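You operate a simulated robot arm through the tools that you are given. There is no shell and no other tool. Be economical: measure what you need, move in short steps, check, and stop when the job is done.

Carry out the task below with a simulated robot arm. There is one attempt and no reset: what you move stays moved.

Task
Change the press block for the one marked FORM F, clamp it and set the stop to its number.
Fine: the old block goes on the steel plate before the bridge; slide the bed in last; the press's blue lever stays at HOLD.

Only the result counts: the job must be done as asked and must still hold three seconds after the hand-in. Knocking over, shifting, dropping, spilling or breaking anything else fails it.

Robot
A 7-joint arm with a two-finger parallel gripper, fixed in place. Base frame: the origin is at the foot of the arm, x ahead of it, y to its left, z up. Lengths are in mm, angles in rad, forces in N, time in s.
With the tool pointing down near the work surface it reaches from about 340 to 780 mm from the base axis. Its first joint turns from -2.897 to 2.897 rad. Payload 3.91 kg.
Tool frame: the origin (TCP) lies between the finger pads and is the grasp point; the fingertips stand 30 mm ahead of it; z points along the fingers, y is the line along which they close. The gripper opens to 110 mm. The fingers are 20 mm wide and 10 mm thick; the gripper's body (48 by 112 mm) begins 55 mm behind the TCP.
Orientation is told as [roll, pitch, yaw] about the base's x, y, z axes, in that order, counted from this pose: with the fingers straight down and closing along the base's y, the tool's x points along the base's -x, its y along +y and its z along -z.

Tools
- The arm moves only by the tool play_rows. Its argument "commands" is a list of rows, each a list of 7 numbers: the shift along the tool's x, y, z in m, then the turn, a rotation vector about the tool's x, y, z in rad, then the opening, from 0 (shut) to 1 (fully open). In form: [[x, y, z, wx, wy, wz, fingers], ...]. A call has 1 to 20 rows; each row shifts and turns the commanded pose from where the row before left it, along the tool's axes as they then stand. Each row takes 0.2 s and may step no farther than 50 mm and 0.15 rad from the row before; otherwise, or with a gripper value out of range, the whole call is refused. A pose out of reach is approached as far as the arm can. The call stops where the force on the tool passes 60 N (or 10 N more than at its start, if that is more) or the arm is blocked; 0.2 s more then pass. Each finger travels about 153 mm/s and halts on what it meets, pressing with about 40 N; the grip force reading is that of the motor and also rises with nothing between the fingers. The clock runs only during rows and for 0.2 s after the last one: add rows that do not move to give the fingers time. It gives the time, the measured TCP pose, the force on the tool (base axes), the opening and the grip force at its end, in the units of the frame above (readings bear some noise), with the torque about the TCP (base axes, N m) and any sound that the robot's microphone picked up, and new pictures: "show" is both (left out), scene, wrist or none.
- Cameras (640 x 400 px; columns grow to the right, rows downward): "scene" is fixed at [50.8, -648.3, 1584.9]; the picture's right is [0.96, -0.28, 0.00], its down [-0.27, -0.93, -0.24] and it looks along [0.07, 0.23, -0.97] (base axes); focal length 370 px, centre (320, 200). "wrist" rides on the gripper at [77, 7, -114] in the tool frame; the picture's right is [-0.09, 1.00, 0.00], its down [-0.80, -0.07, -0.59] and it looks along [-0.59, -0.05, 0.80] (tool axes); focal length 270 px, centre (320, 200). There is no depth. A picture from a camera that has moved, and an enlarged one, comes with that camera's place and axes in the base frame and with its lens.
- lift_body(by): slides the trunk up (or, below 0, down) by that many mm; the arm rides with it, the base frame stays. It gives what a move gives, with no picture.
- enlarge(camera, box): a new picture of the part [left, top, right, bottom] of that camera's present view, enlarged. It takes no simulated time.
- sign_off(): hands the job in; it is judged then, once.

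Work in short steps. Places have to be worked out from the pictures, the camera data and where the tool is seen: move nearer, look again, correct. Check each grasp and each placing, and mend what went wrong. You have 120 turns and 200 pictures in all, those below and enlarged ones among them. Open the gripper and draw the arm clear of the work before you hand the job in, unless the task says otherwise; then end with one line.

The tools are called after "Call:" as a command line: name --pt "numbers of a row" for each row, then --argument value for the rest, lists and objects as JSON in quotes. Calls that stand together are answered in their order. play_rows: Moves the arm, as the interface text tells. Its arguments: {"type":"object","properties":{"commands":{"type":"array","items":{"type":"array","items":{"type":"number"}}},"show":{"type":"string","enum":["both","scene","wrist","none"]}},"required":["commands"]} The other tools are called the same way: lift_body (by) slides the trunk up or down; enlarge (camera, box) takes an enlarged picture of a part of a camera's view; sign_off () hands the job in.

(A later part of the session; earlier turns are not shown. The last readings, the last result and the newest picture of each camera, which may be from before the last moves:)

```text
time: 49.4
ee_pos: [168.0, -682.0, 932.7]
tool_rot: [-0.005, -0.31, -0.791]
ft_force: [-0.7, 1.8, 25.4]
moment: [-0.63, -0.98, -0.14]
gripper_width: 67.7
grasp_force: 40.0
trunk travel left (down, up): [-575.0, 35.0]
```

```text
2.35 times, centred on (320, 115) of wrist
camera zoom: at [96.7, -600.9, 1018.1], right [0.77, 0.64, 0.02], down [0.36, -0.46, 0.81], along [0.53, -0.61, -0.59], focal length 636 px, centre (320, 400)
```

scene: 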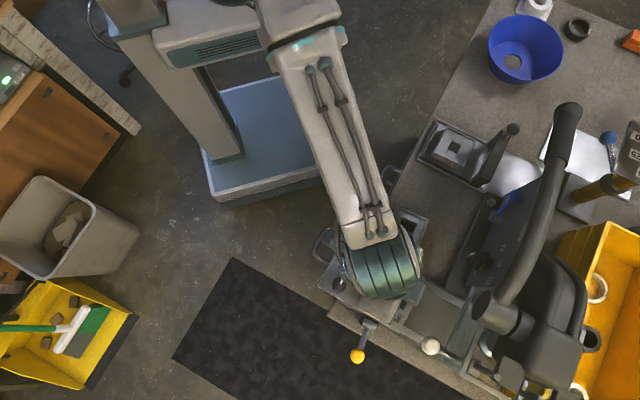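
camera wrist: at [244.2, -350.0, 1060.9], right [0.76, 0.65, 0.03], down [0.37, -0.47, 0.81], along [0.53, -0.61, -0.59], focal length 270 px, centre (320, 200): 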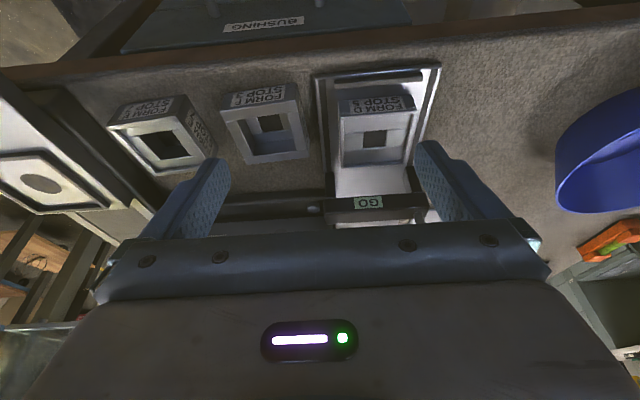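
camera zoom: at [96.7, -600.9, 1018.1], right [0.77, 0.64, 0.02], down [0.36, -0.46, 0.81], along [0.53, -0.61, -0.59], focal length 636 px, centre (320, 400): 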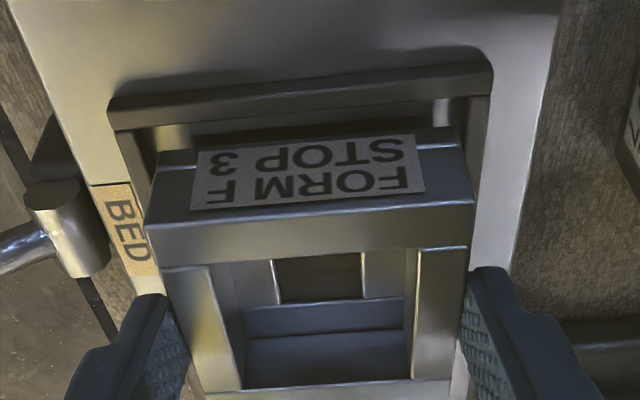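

Contact 12 mm early, at the block's far (+d) edge – likely a rear lip. I lift off and move aside to inspect the empty pocket.

Call:
play_rows --pt "-0.0059 0 -0.0191 0 0 0 0.2" --pt "-0.0109 0 -0.0353 0 0 0 0.2" --pt "0.0191 0.04 -0.0059 0 0 0 0.2" --pt "0.0191 0.04 -0.0059 0 0 0 0.2" --pt "0.0191 0.04 -0.0059 0 0 0 0.2" --pt "0.0191 0.04 -0.0059 0 0 0 0.2"

Call:
enlarge --camera "scene" --box '[340, 240, 450, 340]'

Call:
enlarge --camera "wrist" --box '[0, 0, 280, 200]'

```text
time: 50.8
ee_pos: [225.6, -511.2, 982.8]
tool_rot: [0.0, -0.301, -0.792]
ft_force: [0.1, -0.1, -4.3]
moment: [0.02, 0.03, 0.0]
gripper_width: 67.6
grasp_force: 40.6
trunk travel left (down, up): [-575.0, 35.0]
camera wrist: at [154.9, -430.5, 1070.3], right [0.77, 0.64, 0.03], down [0.36, -0.47, 0.8], along [0.53, -0.61, -0.59], focal length 270 px, centre (320, 200)
```

scene: 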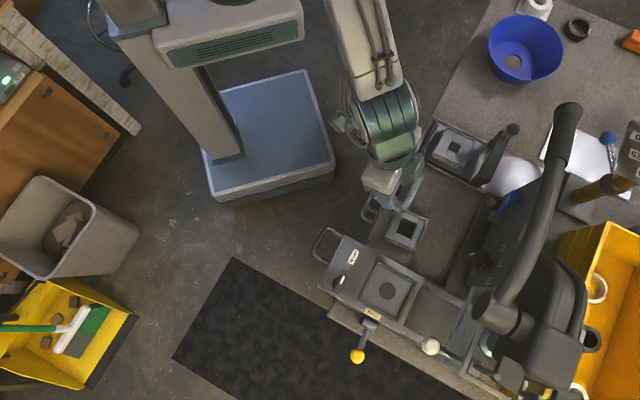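
wrist: 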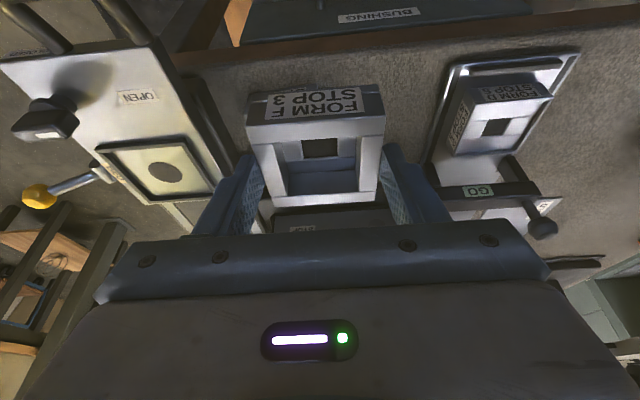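

```text
4.00 times, centred on (395, 290) of scene
camera zoom: at [50.8, -648.3, 1584.9], right [0.96, -0.28, 0.0], down [-0.27, -0.93, -0.24], along [0.07, 0.23, -0.97], focal length 1481 px, centre (20, -160)
```

zoom: 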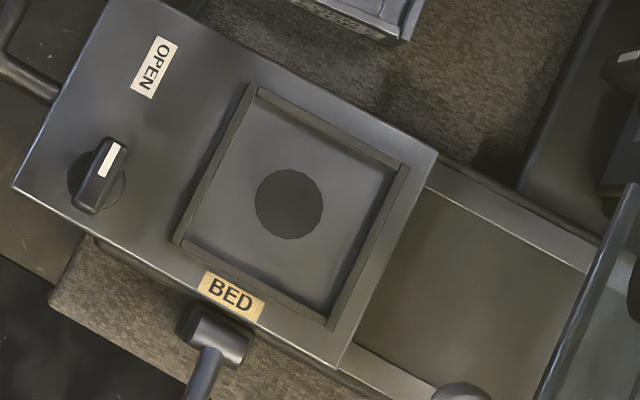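

```text
2.00 times, centred on (140, 100) of wrist
camera zoom: at [154.9, -430.5, 1070.3], right [0.77, 0.64, 0.03], down [0.36, -0.47, 0.8], along [0.53, -0.61, -0.59], focal length 541 px, centre (680, 400)
```

zoom: 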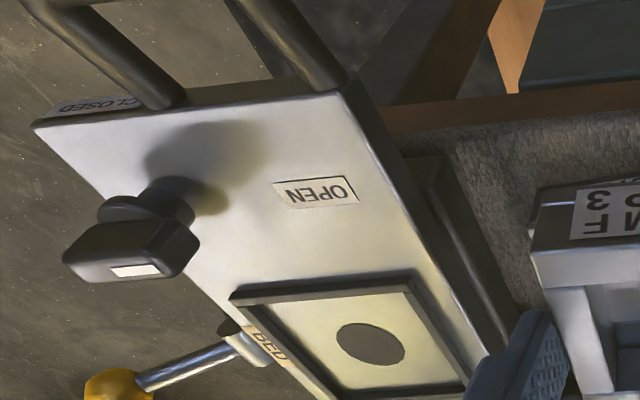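

The pocket is a full four-sided frame; F's far edge sat on the rear bar. I return with ~2.5 mm toward −d.

Call:
play_rows --pt "-0.0191 -0.04 0.0059 0 0 0 0.2" --pt "-0.0191 -0.04 0.0059 0 0 0 0.2" --pt "-0.0191 -0.04 0.0059 0 0 0 0.2" --pt "-0.0167 -0.04 0.0052 0 0 0 0.2" --pt "0.0068 0 0.022 0 0 0 0.2" --pt "0.0068 0 0.022 0 0 0 0.2" --pt "0 0 0 0 0 0 0.2" --show "none"

Call:
enlarge --camera "wrist" --box '[200, 30, 440, 200]'

```text
time: 52.4
ee_pos: [166.3, -682.7, 936.1]
tool_rot: [0.0, -0.301, -0.789]
ft_force: [0.8, 0.0, -3.9]
moment: [0.0, 0.04, -0.02]
gripper_width: 67.7
grasp_force: 39.8
trunk travel left (down, up): [-575.0, 35.0]
```

```text
2.35 times, centred on (320, 115) of wrist
camera zoom: at [95.8, -600.7, 1023.1], right [0.77, 0.64, 0.03], down [0.36, -0.47, 0.8], along [0.53, -0.61, -0.59], focal length 636 px, centre (320, 400)
```

zoom: 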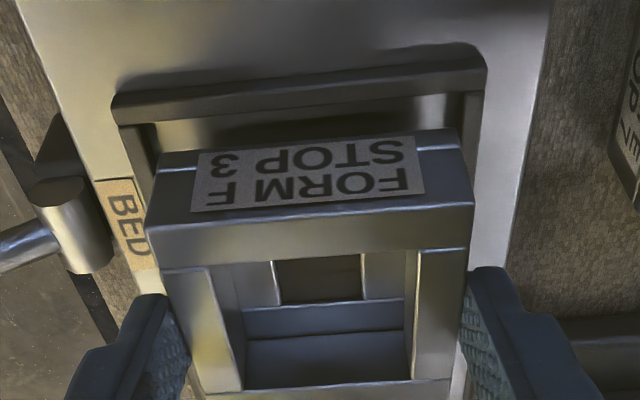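

Call:
play_rows --pt "0.001 0.0007 -0.0003 0 0 0 0.2" --pt "0.0007 0 0.0024 0 0 0 0.2" --pt "0.0007 0 0.0024 0 0 0 0.2" --pt "0.0007 0 0.0024 0 0 0 0.2" --show "none"

Call:
enlarge --camera "wrist" --box '[200, 30, 440, 200]'

```text
time: 53.4
ee_pos: [165.6, -679.8, 930.2]
tool_rot: [0.001, -0.302, -0.792]
ft_force: [0.7, -0.1, -4.0]
moment: [0.02, 0.03, -0.02]
gripper_width: 67.6
grasp_force: 39.8
trunk travel left (down, up): [-575.0, 35.0]
```

```text
2.35 times, centred on (320, 115) of wrist
camera zoom: at [94.7, -599.4, 1016.1], right [0.77, 0.64, 0.03], down [0.36, -0.47, 0.8], along [0.53, -0.61, -0.59], focal length 636 px, centre (320, 400)
```

zoom: 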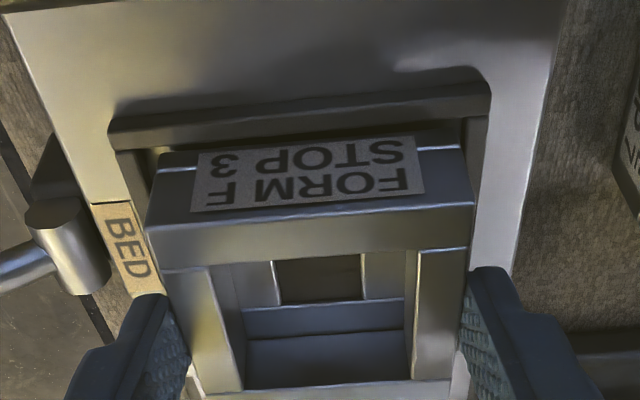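

Past the previous contact height with no force. Continuing down.

Call:
play_rows --pt "0.0007 0 0.0024 0 0 0 0.2" --pt "0.0007 0 0.0024 0 0 0 0.2" --pt "0.0006 0 0.0019 0 0 0 0.2" --show "none"

Call:
enlarge --camera "wrist" --box '[200, 30, 440, 200]'

```text
time: 54.2
ee_pos: [165.8, -681.0, 927.2]
tool_rot: [-0.005, -0.306, -0.789]
ft_force: [0.4, 0.4, 21.2]
moment: [0.43, 0.54, 0.06]
gripper_width: 67.4
grasp_force: 40.5
trunk travel left (down, up): [-575.0, 35.0]
```

```text
2.35 times, centred on (320, 115) of wrist
camera zoom: at [94.9, -598.4, 1013.1], right [0.77, 0.64, 0.02], down [0.36, -0.46, 0.81], along [0.53, -0.61, -0.59], focal length 636 px, centre (320, 400)
```

zoom: 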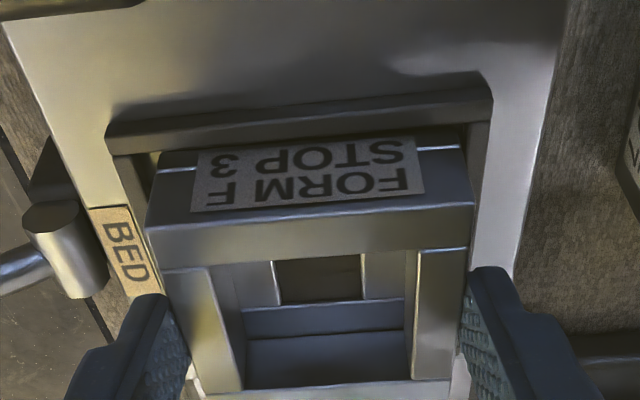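

Now the front edge touches (moment says d≈−27), so the fit lies between: I raise a little, shift +1.2 mm in d and retry.

Call:
play_rows --pt "-0.0021 0 -0.0067 0 0 0 0.2" --pt "-0.0011 0 0.0004 0 0 0 0.2" --pt "0.0007 0 0.0024 0 0 0 0.2" --pt "0.0007 0 0.0024 0 0 0 0.2" --pt "0.0006 0 0.0019 0 0 0 0.2" --show "none"

```text
time: 55.4
ee_pos: [166.4, -680.3, 927.4]
tool_rot: [-0.003, -0.306, -0.788]
ft_force: [-2.2, 4.7, 23.9]
moment: [0.79, 0.57, -0.02]
gripper_width: 67.9
grasp_force: 40.7
trunk travel left (down, up): [-575.0, 35.0]
```

Call:
enlarge --camera "wrist" --box '[200, 60, 440, 230]'

Call:
enlarge --camera "scene" --box '[330, 240, 450, 340]'

```text
2.35 times, centred on (320, 145) of wrist
camera zoom: at [95.6, -597.7, 1013.1], right [0.77, 0.64, 0.02], down [0.36, -0.46, 0.81], along [0.53, -0.61, -0.59], focal length 636 px, centre (320, 329)
```

zoom: 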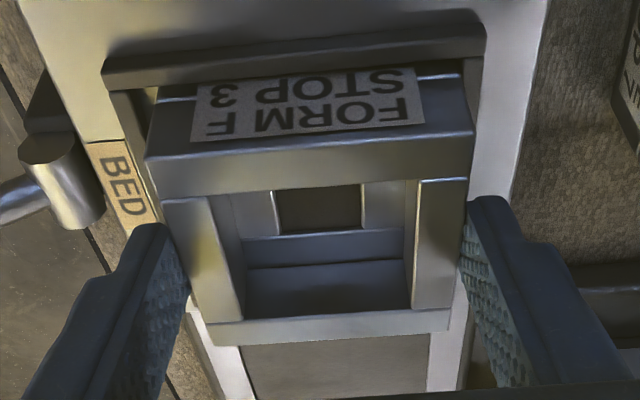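

```text
4.00 times, centred on (390, 290) of scene
camera zoom: at [50.8, -648.3, 1584.9], right [0.96, -0.28, 0.0], down [-0.27, -0.93, -0.24], along [0.07, 0.23, -0.97], focal length 1481 px, centre (40, -160)
```

zoom: 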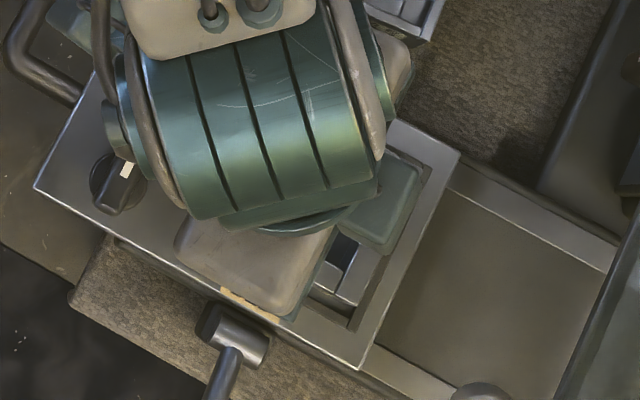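

Comparing frame-vs-block pixels with D's lift images, I'm about 2.5 mm too far −d and 1 mm too far −e. I raise, shift, and retry.

Call:
play_rows --pt "-0.003 0 -0.0096 0 0 0 0.2" --pt "-0.0019 0.001 0.0006 -0.003 0 -0.0095 0.2" --pt "0.0009 0 0.0028 0 0 0 0.2" --pt "0.0007 0 0.0024 0 0 0 0.2" --show "none"

Call:
enlarge --camera "wrist" --box '[200, 60, 440, 230]'

```text
time: 56.4
ee_pos: [168.9, -681.1, 926.6]
tool_rot: [0.0, -0.297, -0.781]
ft_force: [-1.9, -1.1, -4.6]
moment: [-0.05, 0.07, -0.08]
gripper_width: 67.5
grasp_force: 39.8
trunk travel left (down, up): [-575.0, 35.0]
```

```text
2.35 times, centred on (320, 145) of wrist
camera zoom: at [96.8, -600.8, 1013.8], right [0.76, 0.65, 0.03], down [0.37, -0.47, 0.8], along [0.53, -0.6, -0.59], focal length 636 px, centre (320, 329)
```

zoom: 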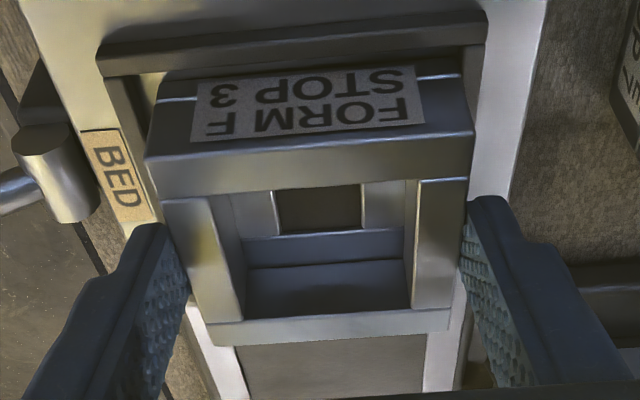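

Now inside the frame with no vertical load. I ease 0.5 mm in −e and continue down.

Call:
play_rows --pt "0 -0.0006 0 0 0 0 0.2" --pt "0.0006 0 0.0019 0 0 0 0.2" --pt "0.0006 0 0.0019 0 0 0 0.2" --pt "0.0006 0 0.0019 0 0 0 0.2" --show "none"

Call:
enlarge --camera "wrist" --box '[200, 60, 440, 230]'

```text
time: 57.4
ee_pos: [168.7, -681.2, 926.9]
tool_rot: [-0.007, -0.307, -0.779]
ft_force: [1.1, -1.0, 24.7]
moment: [0.81, 0.22, -0.05]
gripper_width: 67.6
grasp_force: 39.9
trunk travel left (down, up): [-575.0, 35.0]
```

```text
2.35 times, centred on (320, 145) of wrist
camera zoom: at [96.8, -600.0, 1012.7], right [0.76, 0.65, 0.02], down [0.37, -0.46, 0.81], along [0.54, -0.61, -0.59], focal length 636 px, centre (320, 329)
```

zoom: 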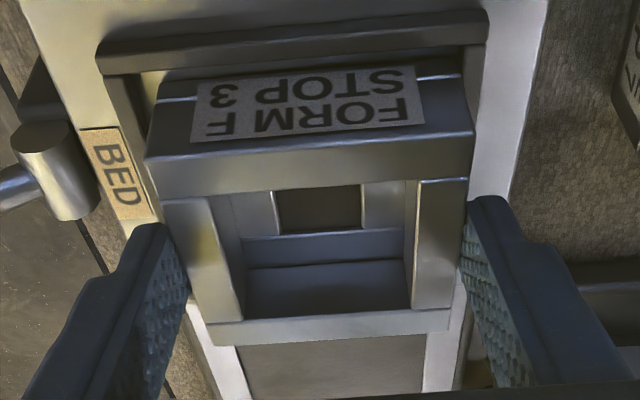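

Contact signature (same as D on the flat plate) and a 6 mm drop below the bar tops indicate F now sits on the pocket floor. I relieve the load, release and inspect.

Call:
play_rows --pt "-0.0011 0 -0.0036 0 0 0 0.2" --pt "0 0 0 0 0 0 0.66" --pt "0 0 0 0 0 0 0.76" --pt "0 0 0 0 0 0 0.76" --pt "-0.0088 0 -0.0287 0 0 0 0.76" --pt "-0.0088 0 -0.0287 0 0 0 0.76" --show "wrist"

Call:
enlarge --camera "wrist" --box '[200, 20, 440, 190]'

```text
time: 58.8
ee_pos: [168.3, -679.9, 986.3]
tool_rot: [0.0, -0.3, -0.781]
ft_force: [0.3, -0.7, 0.2]
moment: [-0.01, 0.02, -0.02]
gripper_width: 83.4
grasp_force: 0.0
trunk travel left (down, up): [-575.0, 35.0]
camera wrist: at [97.4, -599.5, 1072.6], right [0.76, 0.65, 0.03], down [0.37, -0.47, 0.8], along [0.53, -0.6, -0.59], focal length 270 px, centre (320, 200)
```

wrist: 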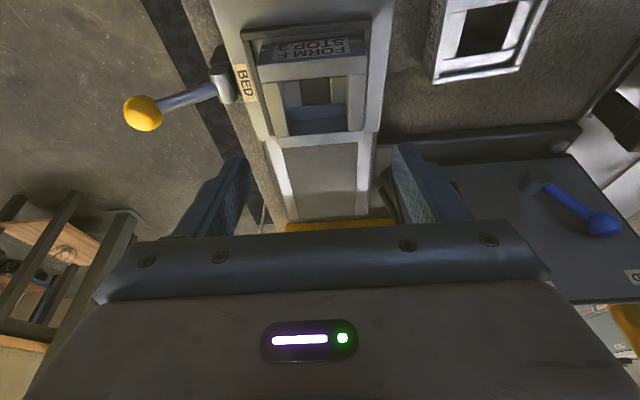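

```text
2.35 times, centred on (320, 105) of wrist
camera zoom: at [97.4, -599.5, 1072.6], right [0.76, 0.65, 0.03], down [0.37, -0.47, 0.8], along [0.53, -0.6, -0.59], focal length 636 px, centre (320, 424)
```

zoom: 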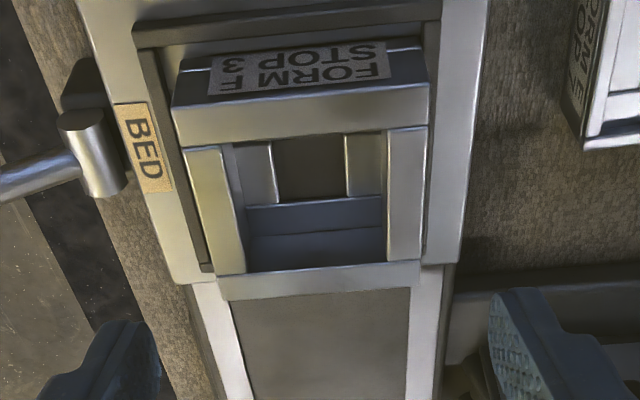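

I back off to see F's seat from other angles.

Call:
play_rows --pt "0.0382 0 -0.0118 0 0 0 0.9" --pt "0.0382 0.03 -0.0118 0 0 0 1" --pt "0.0382 0.03 -0.0118 0 0 0 1" --show "none"

Call:
enlarge --camera "wrist" --box '[200, 20, 440, 190]'

Call:
enlarge --camera "scene" --box '[340, 240, 450, 340]'

```text
time: 59.6
ee_pos: [122.7, -551.9, 983.4]
tool_rot: [-0.001, -0.301, -0.78]
ft_force: [-0.2, 0.3, 0.2]
moment: [0.0, -0.02, 0.0]
gripper_width: 110.0
grasp_force: 0.1
trunk travel left (down, up): [-575.0, 35.0]
```

```text
2.35 times, centred on (320, 105) of wrist
camera zoom: at [51.6, -471.8, 1071.2], right [0.76, 0.65, 0.02], down [0.37, -0.46, 0.81], along [0.53, -0.6, -0.59], focal length 636 px, centre (320, 424)
```

zoom: 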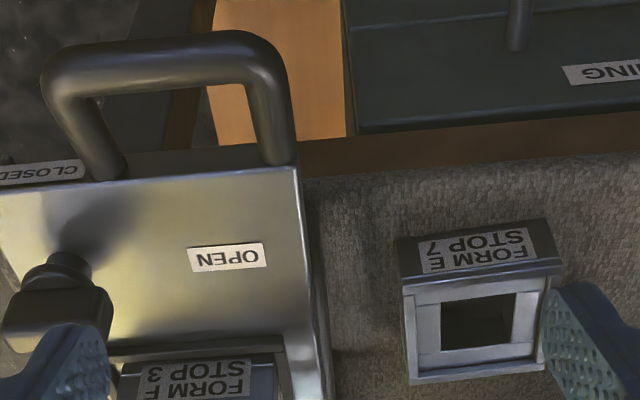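

```text
4.00 times, centred on (395, 290) of scene
camera zoom: at [50.8, -648.3, 1584.9], right [0.96, -0.28, 0.0], down [-0.27, -0.93, -0.24], along [0.07, 0.23, -0.97], focal length 1481 px, centre (20, -160)
```

zoom: 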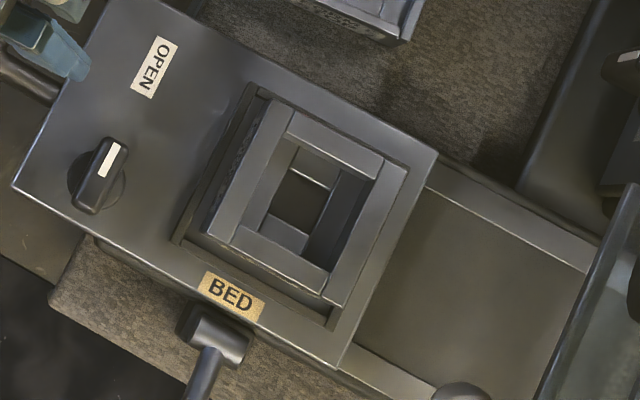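

F's top appears ~6 mm high and a few mm off toward +d/+e, so it may rest on a bar. I take a lower oblique view to decide.

Call:
play_rows --pt "-0.0244 0.0205 0.0275 0 0 0 1" --pt "-0.0244 0.0205 0.0275 0 0 0 1" --pt "0 0 0 0.0443 0 0.143 1" --pt "0 0 0 0.0443 0 0.143 1" --show "wrist"

Call:
enlarge --camera "wrist" --box '[130, 60, 330, 210]'

```text
time: 60.6
ee_pos: [198.1, -569.1, 946.3]
tool_rot: [-0.001, -0.3, -1.081]
ft_force: [-0.1, -0.5, -0.5]
moment: [-0.02, 0.01, -0.02]
gripper_width: 109.9
grasp_force: 0.1
trunk travel left (down, up): [-575.0, 35.0]
camera wrist: at [153.6, -471.6, 1033.1], right [0.92, 0.39, 0.03], down [0.22, -0.55, 0.81], along [0.33, -0.73, -0.59], focal length 270 px, centre (320, 200)
```

wrist: 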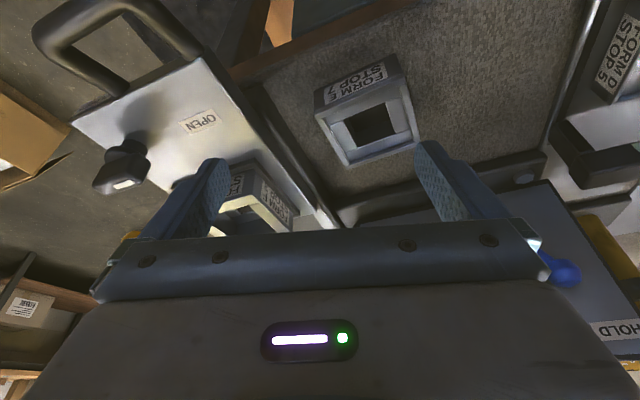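

```text
2.67 times, centred on (230, 135) of wrist
camera zoom: at [153.6, -471.6, 1033.1], right [0.92, 0.39, 0.03], down [0.22, -0.55, 0.81], along [0.33, -0.73, -0.59], focal length 721 px, centre (560, 373)
```

zoom: 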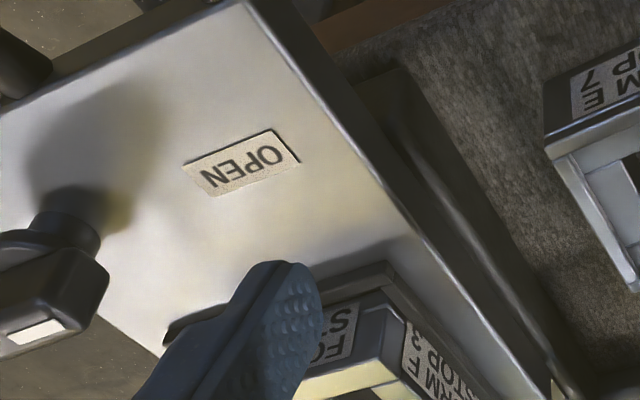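

Call:
play_rows --pt "0.02 0.01 0 0.0443 0 0.143 1" --pt "0.02 0.01 0 0.0443 0 0.143 1" --pt "0.02 0.01 0 0.0443 0 0.143 1" --show "wrist"

Call:
enlarge --camera "wrist" --box '[200, 80, 440, 230]'

```text
time: 61.4
ee_pos: [208.5, -505.9, 928.8]
tool_rot: [-0.001, -0.302, -1.532]
ft_force: [0.3, 0.5, -0.6]
moment: [-0.03, -0.03, -0.02]
gripper_width: 109.9
grasp_force: 0.1
trunk travel left (down, up): [-575.0, 35.0]
camera wrist: at [210.4, -398.7, 1014.7], right [1.0, -0.04, 0.02], down [-0.05, -0.59, 0.81], along [-0.02, -0.81, -0.59], focal length 270 px, centre (320, 200)
```

wrist: 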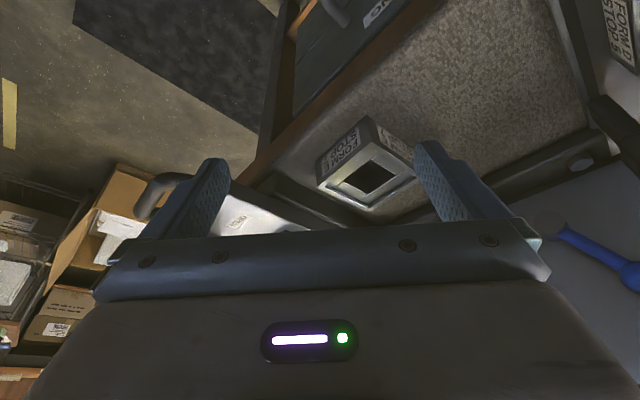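

```text
2.67 times, centred on (320, 155) of wrist
camera zoom: at [210.4, -398.7, 1014.7], right [1.0, -0.04, 0.02], down [-0.05, -0.59, 0.81], along [-0.02, -0.81, -0.59], focal length 721 px, centre (320, 320)
```

zoom: 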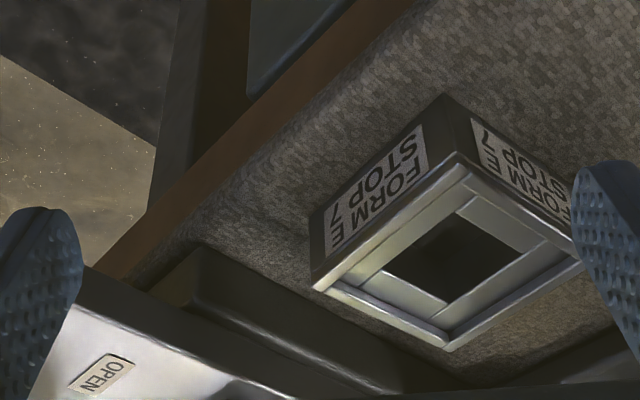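

That view missed it. I go to a position beside the block where it shows at the left of the picture.

Call:
play_rows --pt "0 0 0 -0.0443 0 -0.143 1" --pt "0 0 0 -0.0443 0 -0.143 1" --pt "0 0 0 -0.0443 0 -0.143 1" --pt "0 0 0 -0.0443 0 -0.143 1" --pt "0 0 0 -0.0443 0 -0.143 1" --pt "-0.0387 -0.0133 0.0046 0 0 0 1" --pt "-0.0387 -0.0133 0.0046 0 0 0 1" --pt "-0.0387 -0.0133 0.0046 0 0 0 1" --show "wrist"

Call:
enlarge --camera "wrist" --box '[0, 40, 220, 190]'

```text
time: 63.2
ee_pos: [262.4, -614.3, 951.4]
tool_rot: [0.0, -0.299, -0.781]
ft_force: [0.5, 0.1, -0.7]
moment: [0.03, 0.01, -0.02]
gripper_width: 109.8
grasp_force: 0.0
trunk travel left (down, up): [-575.0, 35.0]
camera wrist: at [191.0, -534.8, 1037.9], right [0.76, 0.65, 0.03], down [0.37, -0.47, 0.8], along [0.53, -0.6, -0.59], focal length 270 px, centre (320, 200)
```

wrist: 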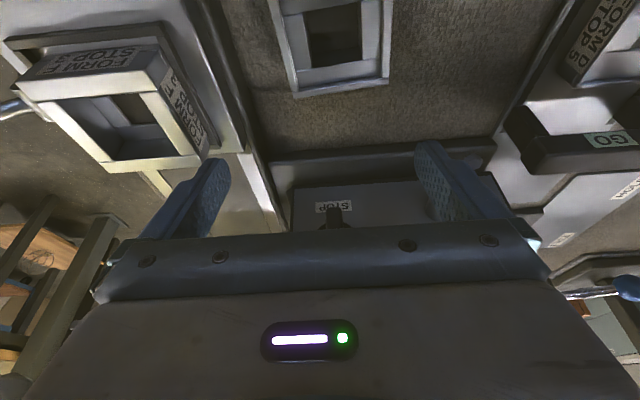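

```text
2.67 times, centred on (110, 115) of wrist
camera zoom: at [191.0, -534.8, 1037.9], right [0.76, 0.65, 0.03], down [0.37, -0.47, 0.8], along [0.53, -0.6, -0.59], focal length 721 px, centre (880, 427)
```

zoom: 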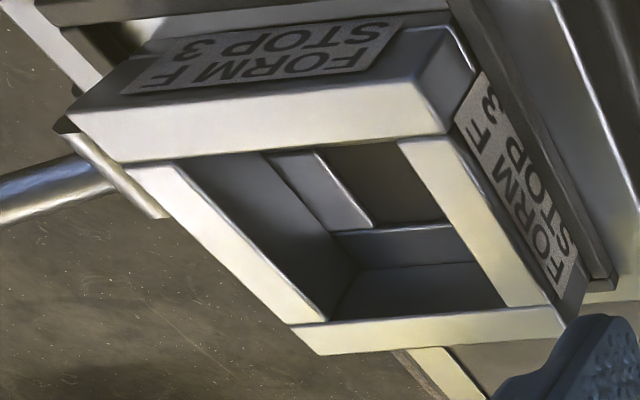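

The oblique view shows F sits down inside the frame like D did (F is simply taller). Next: close the clamp. I go back above the knob with the fingers across its bar.

Call:
play_rows --pt "-0.0133 0 -0.043 0 0 0 0.6" --pt "0 0 0 0 0.1 0 0.5" --pt "0 0 0 0 0.1 0 0.4" --pt "0 0 0 0 0.1 0 0.35" --pt "0.0247 -0.0373 0 0 0 0 0.35" --pt "0.0247 -0.0373 0 0 0 0 0.35" --pt "0.0247 -0.0373 0 0 0 0 0.35" --pt "0.0247 -0.0373 0 0 0 0 0.35" --pt "0 0 0 0 0 0.143 0.35" --pt "0 0 0 0 0 0.143 0.35" --pt "0 0 0 0 0 0.143 0.35" --pt "0 0 0 0 0 0.143 0.35" --pt "0 0 0 0 0 0.143 0.35" --pt "0 0 0 0 0 0.143 0.35" --pt "0 0 0 0 0 0.143 0.35" --pt "0 0 0 0 0 0.143 0.35" --pt "0 0 0 0 0 0.143 0.35" --pt "0 0 0 0 0 0.143 0.35" --pt "0 0 0 0 0 0.143 0.35" --show "wrist"

Call:
enlarge --camera "wrist" --box '[220, 20, 480, 220]'

```text
time: 67.2
ee_pos: [86.0, -652.5, 996.2]
tool_rot: [-0.001, 0.001, -2.355]
ft_force: [0.5, 0.8, -0.1]
moment: [0.01, -0.01, 0.02]
gripper_width: 38.3
grasp_force: 0.1
trunk travel left (down, up): [-575.0, 35.0]
camera wrist: at [145.3, -602.1, 1110.5], right [0.64, -0.77, 0.0], down [-0.62, -0.52, 0.6], along [-0.46, -0.38, -0.8], focal length 270 px, centre (320, 200)
```

wrist: 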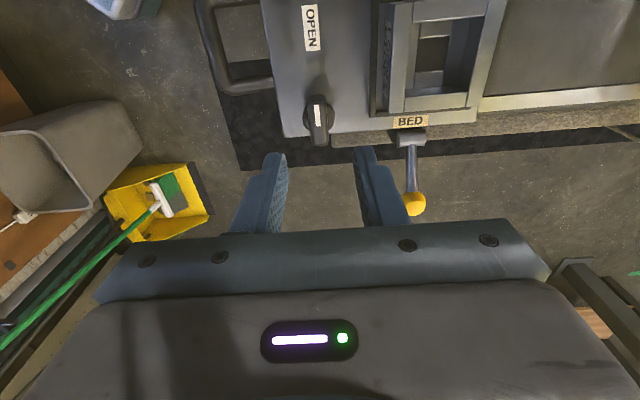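

```text
2.00 times, centred on (350, 120) of wrist
camera zoom: at [145.3, -602.1, 1110.5], right [0.64, -0.77, 0.0], down [-0.62, -0.52, 0.6], along [-0.46, -0.38, -0.8], focal length 541 px, centre (260, 360)
```

zoom: 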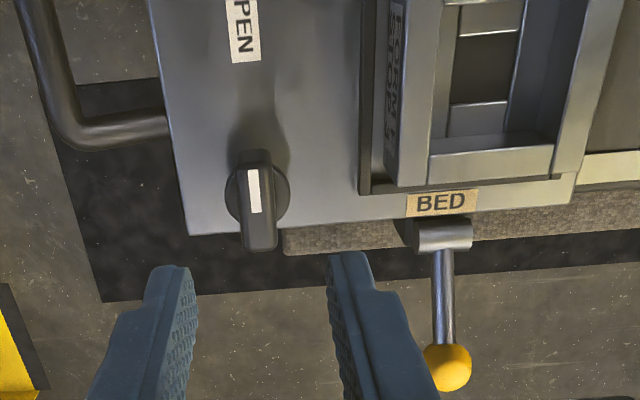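

F lies within the frame. I descend onto the knob bar and grip it.

Call:
play_rows --pt "0.0021 -0.0004 0.03 0 0 0 0.35" --pt "0 0 0.02 0 0 0 0.35" --pt "0 0 0.0105 0 0 0 0.35" --pt "0 0 0 0 0 0 0.0" --pt "0 0 0 0 0 0 0.0" --show "none"

Call:
enlarge --camera "wrist" --box '[220, 50, 440, 230]'

```text
time: 68.4
ee_pos: [86.9, -650.1, 933.8]
tool_rot: [-0.003, 0.002, -2.352]
ft_force: [-1.9, 4.2, -2.7]
moment: [0.2, -0.21, 0.0]
gripper_width: 13.9
grasp_force: 45.1
trunk travel left (down, up): [-575.0, 35.0]
```

```text
2.22 times, centred on (330, 140) of wrist
camera zoom: at [146.9, -600.5, 1049.4], right [0.64, -0.76, 0.0], down [-0.61, -0.52, 0.59], along [-0.45, -0.38, -0.8], focal length 601 px, centre (298, 333)
```

zoom: 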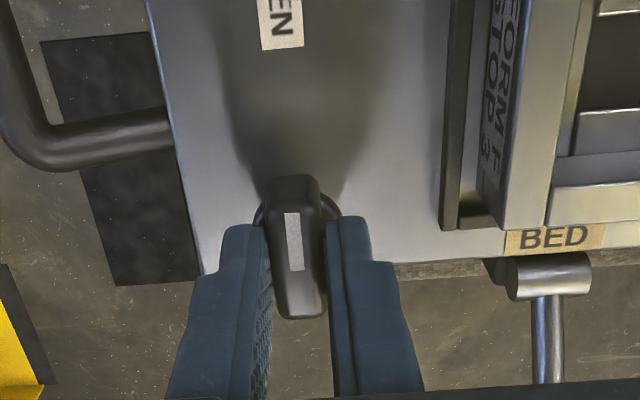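

Gripped. Turning back to CLOSED (counter-clockwise, 90°).

Call:
play_rows --pt "0 0 0 0 0 -0.131 0" --pt "0 0 0 0 0 -0.131 0" --pt "0 0 0 0 0 -0.131 0" --pt "0 0 0 0 0 -0.131 0" --pt "0 0 0 0 0 -0.131 0" --pt "0 0 0 0 0 -0.131 0" --pt "0 0 0 0 0 -0.131 0" --pt "0 0 0 0 0 -0.131 0" --pt "0 0 0 0 0 -0.131 0" --pt "0 0 0 0 0 -0.131 0" --pt "0 0 0 0 0 -0.131 0" --pt "0 0 0 0 0 -0.131 0" --show "none"

Call:
enlarge --camera "wrist" --box '[220, 60, 440, 230]'

```text
time: 71.0
ee_pos: [86.4, -650.7, 934.1]
tool_rot: [0.0, 0.001, -0.78]
ft_force: [-4.5, 1.0, -17.0]
moment: [0.31, 0.29, -0.28]
gripper_width: 13.7
grasp_force: 45.8
trunk travel left (down, up): [-575.0, 35.0]
```

```text
2.35 times, centred on (330, 145) of wrist
camera zoom: at [36.2, -591.7, 1049.5], right [0.76, 0.65, 0.0], down [0.52, -0.61, 0.59], along [0.38, -0.45, -0.81], focal length 636 px, centre (296, 329)
```

zoom: 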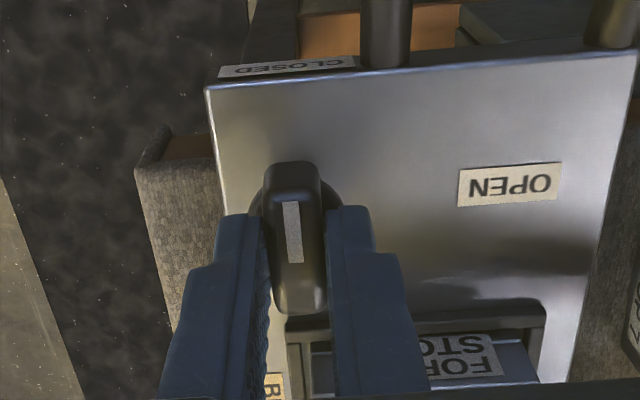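

Knob is at CLOSED with a firm resistance at the end. I release, rise and check it and the block.

Call:
play_rows --pt "0 0 0 0 0 0 0.35" --pt "0 0 0 0 0 0 0.35" --pt "0 0 -0.03 0 0 0 0.35" --pt "0.01 0.02 -0.04 0 0 0 0.35" --pt "0.02 0.02 0 0 0 0 0.35" --show "wrist"

Call:
enlarge --camera "wrist" --box '[220, 60, 440, 230]'

Call:
enlarge --camera "scene" --box '[320, 230, 450, 340]'

```text
time: 72.2
ee_pos: [96.5, -600.6, 1003.3]
tool_rot: [-0.001, -0.001, -0.78]
ft_force: [0.1, 0.6, -0.8]
moment: [0.0, -0.02, 0.01]
gripper_width: 38.5
grasp_force: 0.0
trunk travel left (down, up): [-575.0, 35.0]
camera wrist: at [46.7, -541.2, 1118.8], right [0.76, 0.65, 0.0], down [0.52, -0.61, 0.6], along [0.38, -0.45, -0.8], focal length 270 px, centre (320, 200)
```

wrist: 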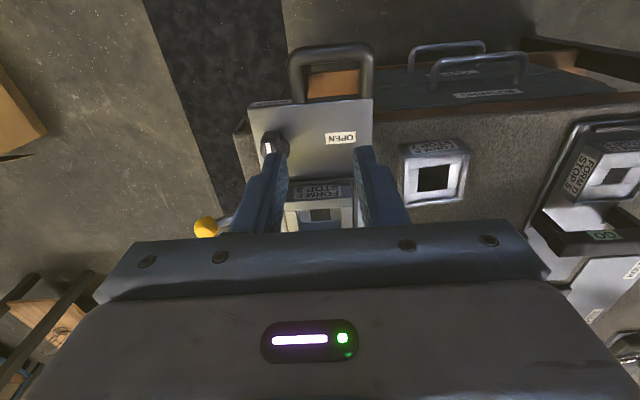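

```text
2.35 times, centred on (330, 145) of wrist
camera zoom: at [46.7, -541.2, 1118.8], right [0.76, 0.65, 0.0], down [0.52, -0.61, 0.6], along [0.38, -0.45, -0.8], focal length 636 px, centre (296, 329)
```

zoom: 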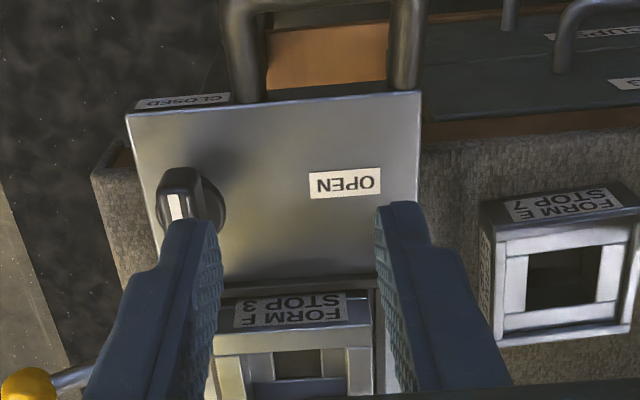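

```text
3.64 times, centred on (385, 285) of scene
camera zoom: at [50.8, -648.3, 1584.9], right [0.96, -0.28, 0.0], down [-0.27, -0.93, -0.24], along [0.07, 0.23, -0.97], focal length 1346 px, centre (84, -109)
```

zoom: 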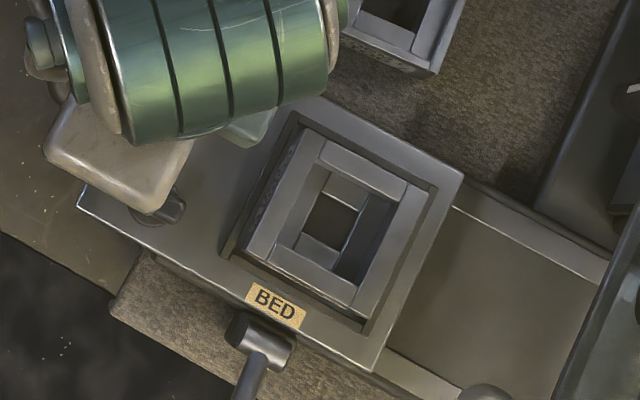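

Clamp is CLOSED and F is inside the frame. Triangulating the stop knob: panel is near-vertical, knob centre at e≈−244, d≈708, z≈934, with 3 on the −e side ~50° from 5. I move in front of it, tilted, for a close look.

Call:
play_rows --pt "-0.02 0.0374 0 0 0 0.005 0.35" --pt "-0.02 0.0374 0 0 0 0 0.35" --pt "-0.02 0.0374 0 0 0 0 0.35" --pt "0 0 0 0 -0.15 0 0.35" --pt "0 0 0 0 -0.15 0 0.35" --pt "0 0 0 0 -0.15 0 0.35" --pt "0 0 0 0 -0.15 0 0.35" --show "wrist"

Call:
enlarge --camera "wrist" --box '[220, 50, 440, 230]'

```text
time: 73.8
ee_pos: [214.7, -564.8, 1004.3]
tool_rot: [-0.002, -0.602, -0.786]
ft_force: [-0.2, 0.1, -0.4]
moment: [0.01, 0.03, 0.02]
gripper_width: 38.4
grasp_force: 0.2
trunk travel left (down, up): [-575.0, 35.0]
camera wrist: at [128.8, -468.4, 1056.1], right [0.76, 0.65, 0.05], down [0.18, -0.28, 0.94], along [0.63, -0.7, -0.33], focal length 270 px, centre (320, 200)
```

wrist: 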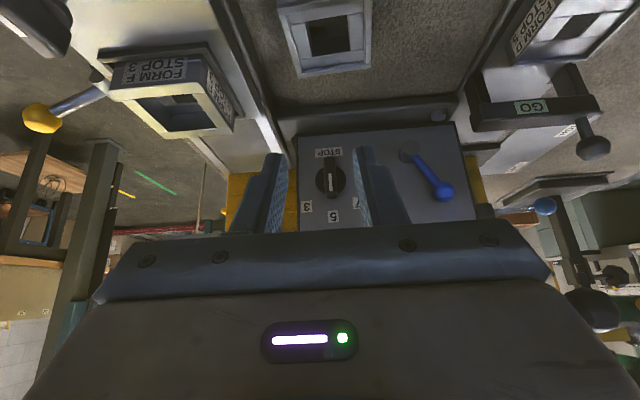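

```text
2.22 times, centred on (330, 140) of wrist
camera zoom: at [128.8, -468.4, 1056.1], right [0.76, 0.65, 0.05], down [0.18, -0.28, 0.94], along [0.63, -0.7, -0.33], focal length 601 px, centre (298, 333)
```

zoom: 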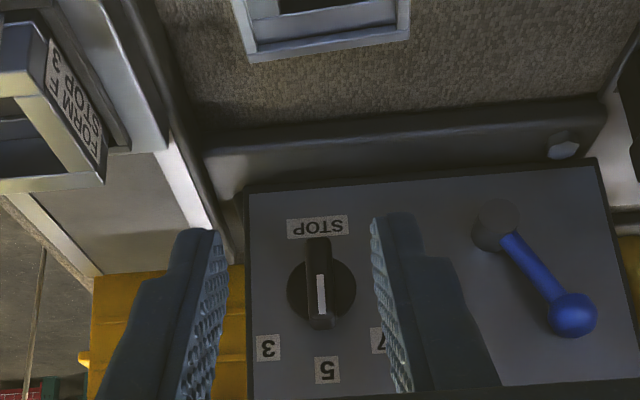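

Now e≈−243, z≈928 for the knob, 3 at ~45° from 5. I tilt further (0.9 rad) and come to ~50 mm in front of the bar.

Call:
play_rows --pt "0 0 0 0 -0.15 0 0.4" --pt "0 0 0 0 -0.15 0 0.4" --pt "-0.0125 0.0015 0.0312 0 0 0 0.4" --pt "-0.0125 0.0015 0.0312 0 0 0 0.4" --pt "-0.0125 0.0015 0.0312 0 0 0 0.4"

Call:
enlarge --camera "wrist" --box '[220, 50, 440, 230]'

```text
time: 75.0
ee_pos: [285.9, -629.8, 975.8]
tool_rot: [-0.001, -0.898, -0.786]
ft_force: [1.1, -0.4, 0.1]
moment: [0.03, 0.01, 0.01]
gripper_width: 43.6
grasp_force: 0.0
trunk travel left (down, up): [-575.0, 35.0]
camera wrist: at [194.3, -527.4, 987.5], right [0.74, 0.67, 0.07], down [-0.03, -0.07, 1.0], along [0.67, -0.74, -0.04], focal length 270 px, centre (320, 200)
```

scene: 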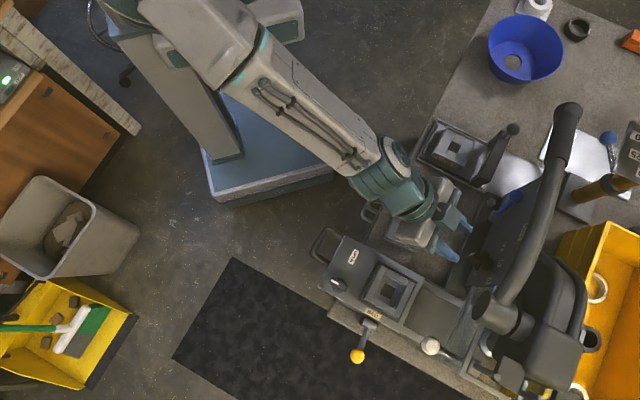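
wrist: 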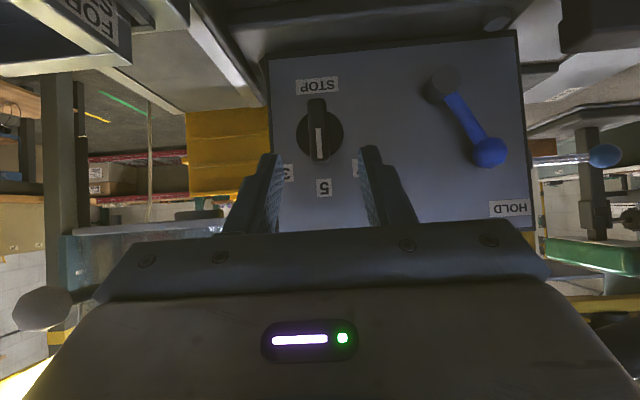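

```text
2.22 times, centred on (330, 140) of wrist
camera zoom: at [194.3, -527.4, 987.5], right [0.74, 0.67, 0.07], down [-0.03, -0.07, 1.0], along [0.67, -0.74, -0.04], focal length 601 px, centre (298, 333)
```

zoom: 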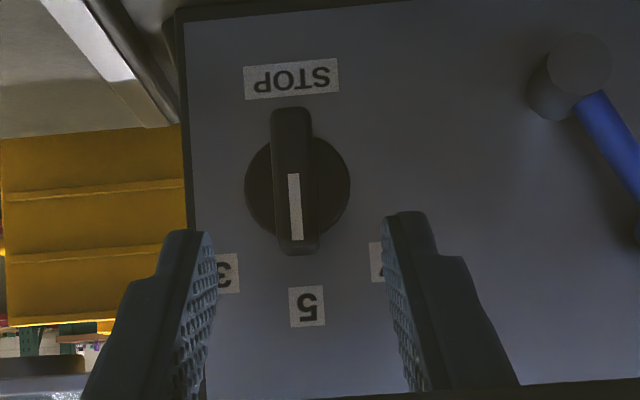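

Confirmed: knob axis at e≈−242.5, z≈928. I advance along the finger direction, 38 mm first.

Call:
play_rows --pt "0 0.0005 0.02 0 0 0 0.35" --pt "0 0 0.018 0 0 0 0.35" --show "none"

Call:
enlarge --camera "wrist" --box '[220, 50, 440, 230]'

```text
time: 75.6
ee_pos: [308.6, -650.4, 953.0]
tool_rot: [-0.003, -0.898, -0.784]
ft_force: [0.0, -0.7, -0.1]
moment: [-0.02, -0.04, 0.01]
gripper_width: 38.5
grasp_force: 0.0
trunk travel left (down, up): [-575.0, 35.0]
```

```text
2.22 times, centred on (330, 140) of wrist
camera zoom: at [215.9, -549.0, 963.8], right [0.74, 0.67, 0.07], down [-0.03, -0.07, 1.0], along [0.67, -0.74, -0.04], focal length 601 px, centre (298, 333)
```

zoom: 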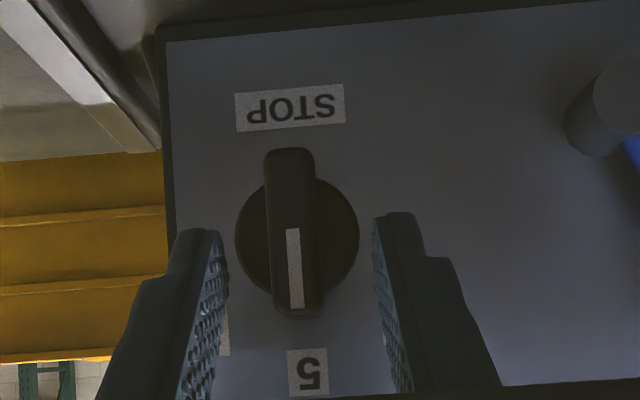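

Call:
play_rows --pt "0 0 0.008 0 0 0 0.35" --pt "0 0 0 0 0 0 0" --pt "0 0 0 0 0 0 0" --show "none"

Call:
enlarge --camera "wrist" --box '[220, 50, 440, 230]'

```text
time: 76.4
ee_pos: [312.4, -656.1, 948.5]
tool_rot: [-0.002, -0.901, -0.788]
ft_force: [-0.3, -6.6, 0.5]
moment: [0.23, 0.39, -0.08]
gripper_width: 13.7
grasp_force: 45.0
trunk travel left (down, up): [-575.0, 35.0]
```

```text
2.22 times, centred on (330, 140) of wrist
camera zoom: at [219.9, -553.8, 959.2], right [0.74, 0.66, 0.07], down [-0.03, -0.07, 1.0], along [0.67, -0.74, -0.04], focal length 601 px, centre (298, 333)
```

zoom: 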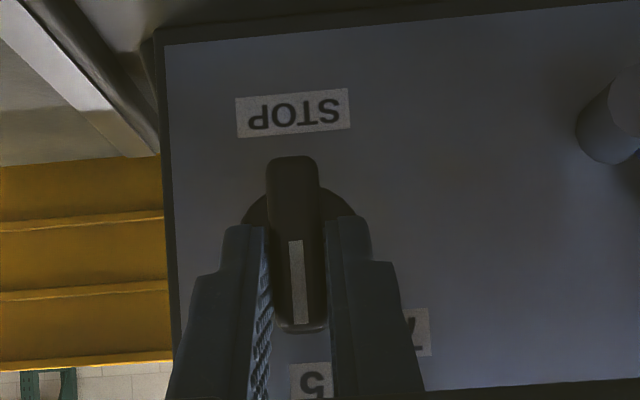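

Bar gripped (13.7 mm). I rotate about the knob axis toward 3, half way, then check.

Call:
play_rows --pt "0 -0.0027 0 -0.0814 0 0.1026 0" --pt "0 -0.0027 0 -0.0814 0 0.1026 0" --pt "0 -0.0027 0 -0.0814 0 0.1026 0" --show "none"

Call:
enlarge --camera "wrist" --box '[200, 30, 440, 230]'

```text
time: 77.2
ee_pos: [307.6, -661.7, 947.4]
tool_rot: [0.59, -0.81, -1.237]
ft_force: [-2.6, -15.9, 2.8]
moment: [-0.58, -0.31, -0.11]
gripper_width: 13.7
grasp_force: 44.7
trunk travel left (down, up): [-575.0, 35.0]
```

```text
2.00 times, centred on (320, 130) of wrist
camera zoom: at [211.1, -562.4, 959.4], right [0.67, 0.59, 0.45], down [-0.3, -0.34, 0.89], along [0.68, -0.73, -0.05], focal length 541 px, centre (320, 340)
```

zoom: 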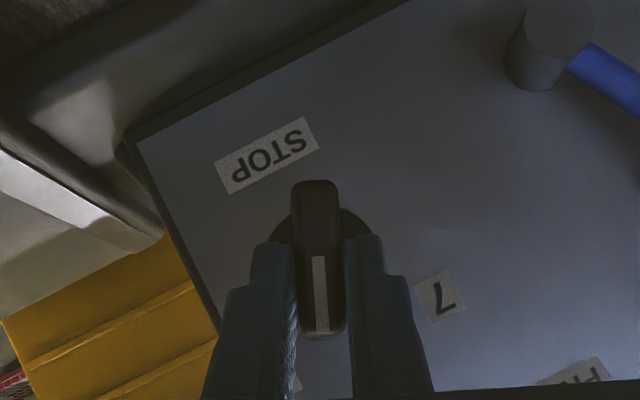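

Turning cleanly. Continue to 45°.

Call:
play_rows --pt "0 -0.0035 0 -0.0814 0 0.1026 0" --pt "0 -0.0033 0 -0.0814 0 0.1026 0" --pt "0 -0.003 0 -0.0814 0 0.1026 0" --show "none"

Call:
enlarge --camera "wrist" --box '[200, 30, 440, 230]'

```text
time: 78.0
ee_pos: [302.6, -666.3, 941.4]
tool_rot: [1.018, -0.585, -1.515]
ft_force: [0.5, -14.9, 7.4]
moment: [-0.8, -0.86, -1.12]
gripper_width: 13.9
grasp_force: 45.2
trunk travel left (down, up): [-575.0, 35.0]
```

```text
2.00 times, centred on (320, 130) of wrist
camera zoom: at [202.7, -570.6, 955.0], right [0.5, 0.42, 0.76], down [-0.51, -0.56, 0.65], along [0.7, -0.71, -0.06], focal length 541 px, centre (320, 340)
```

zoom: 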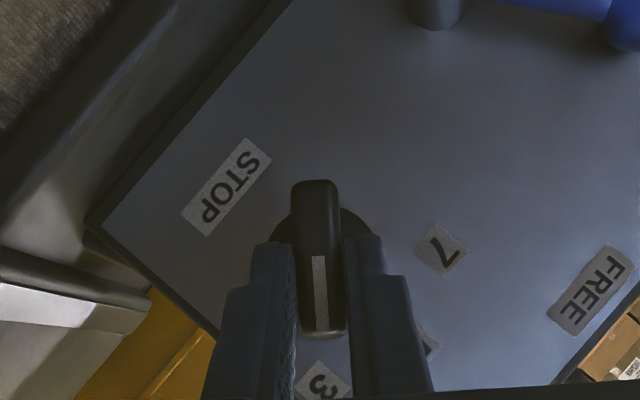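

The pointer now aims at 3. I release and back off along the finger direction to check.

Call:
play_rows --pt "0 0 0 0 0 0 0.3" --pt "0 0 0 0 0 0 0.35" --pt "0 0 -0.03 0 0 0 0.35" --pt "0 0 -0.03 0 0 0 0.35" --show "wrist"

Call:
enlarge --camera "wrist" --box '[200, 30, 440, 230]'

```text
time: 79.0
ee_pos: [246.9, -650.0, 967.7]
tool_rot: [1.015, -0.587, -1.513]
ft_force: [-0.2, -0.6, 0.1]
moment: [-0.01, 0.0, 0.01]
gripper_width: 38.7
grasp_force: 0.0
trunk travel left (down, up): [-575.0, 35.0]
camera wrist: at [147.6, -555.8, 980.7], right [0.5, 0.42, 0.75], down [-0.51, -0.56, 0.66], along [0.7, -0.71, -0.06], focal length 270 px, centre (320, 200)
```

wrist: 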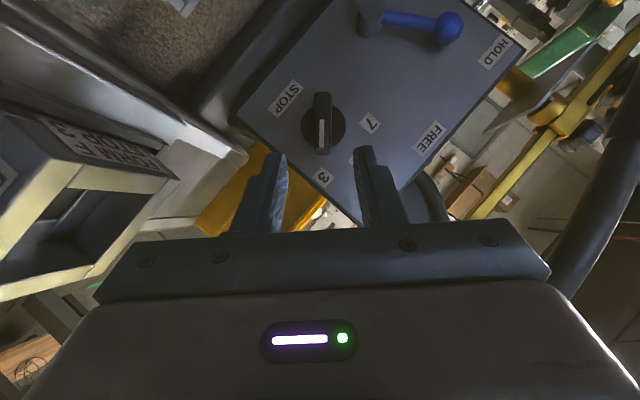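

```text
2.00 times, centred on (320, 130) of wrist
camera zoom: at [147.6, -555.8, 980.7], right [0.5, 0.42, 0.75], down [-0.51, -0.56, 0.66], along [0.7, -0.71, -0.06], focal length 541 px, centre (320, 340)
```

zoom: 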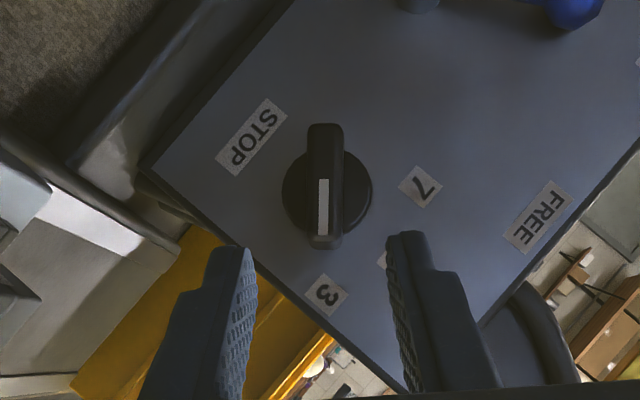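

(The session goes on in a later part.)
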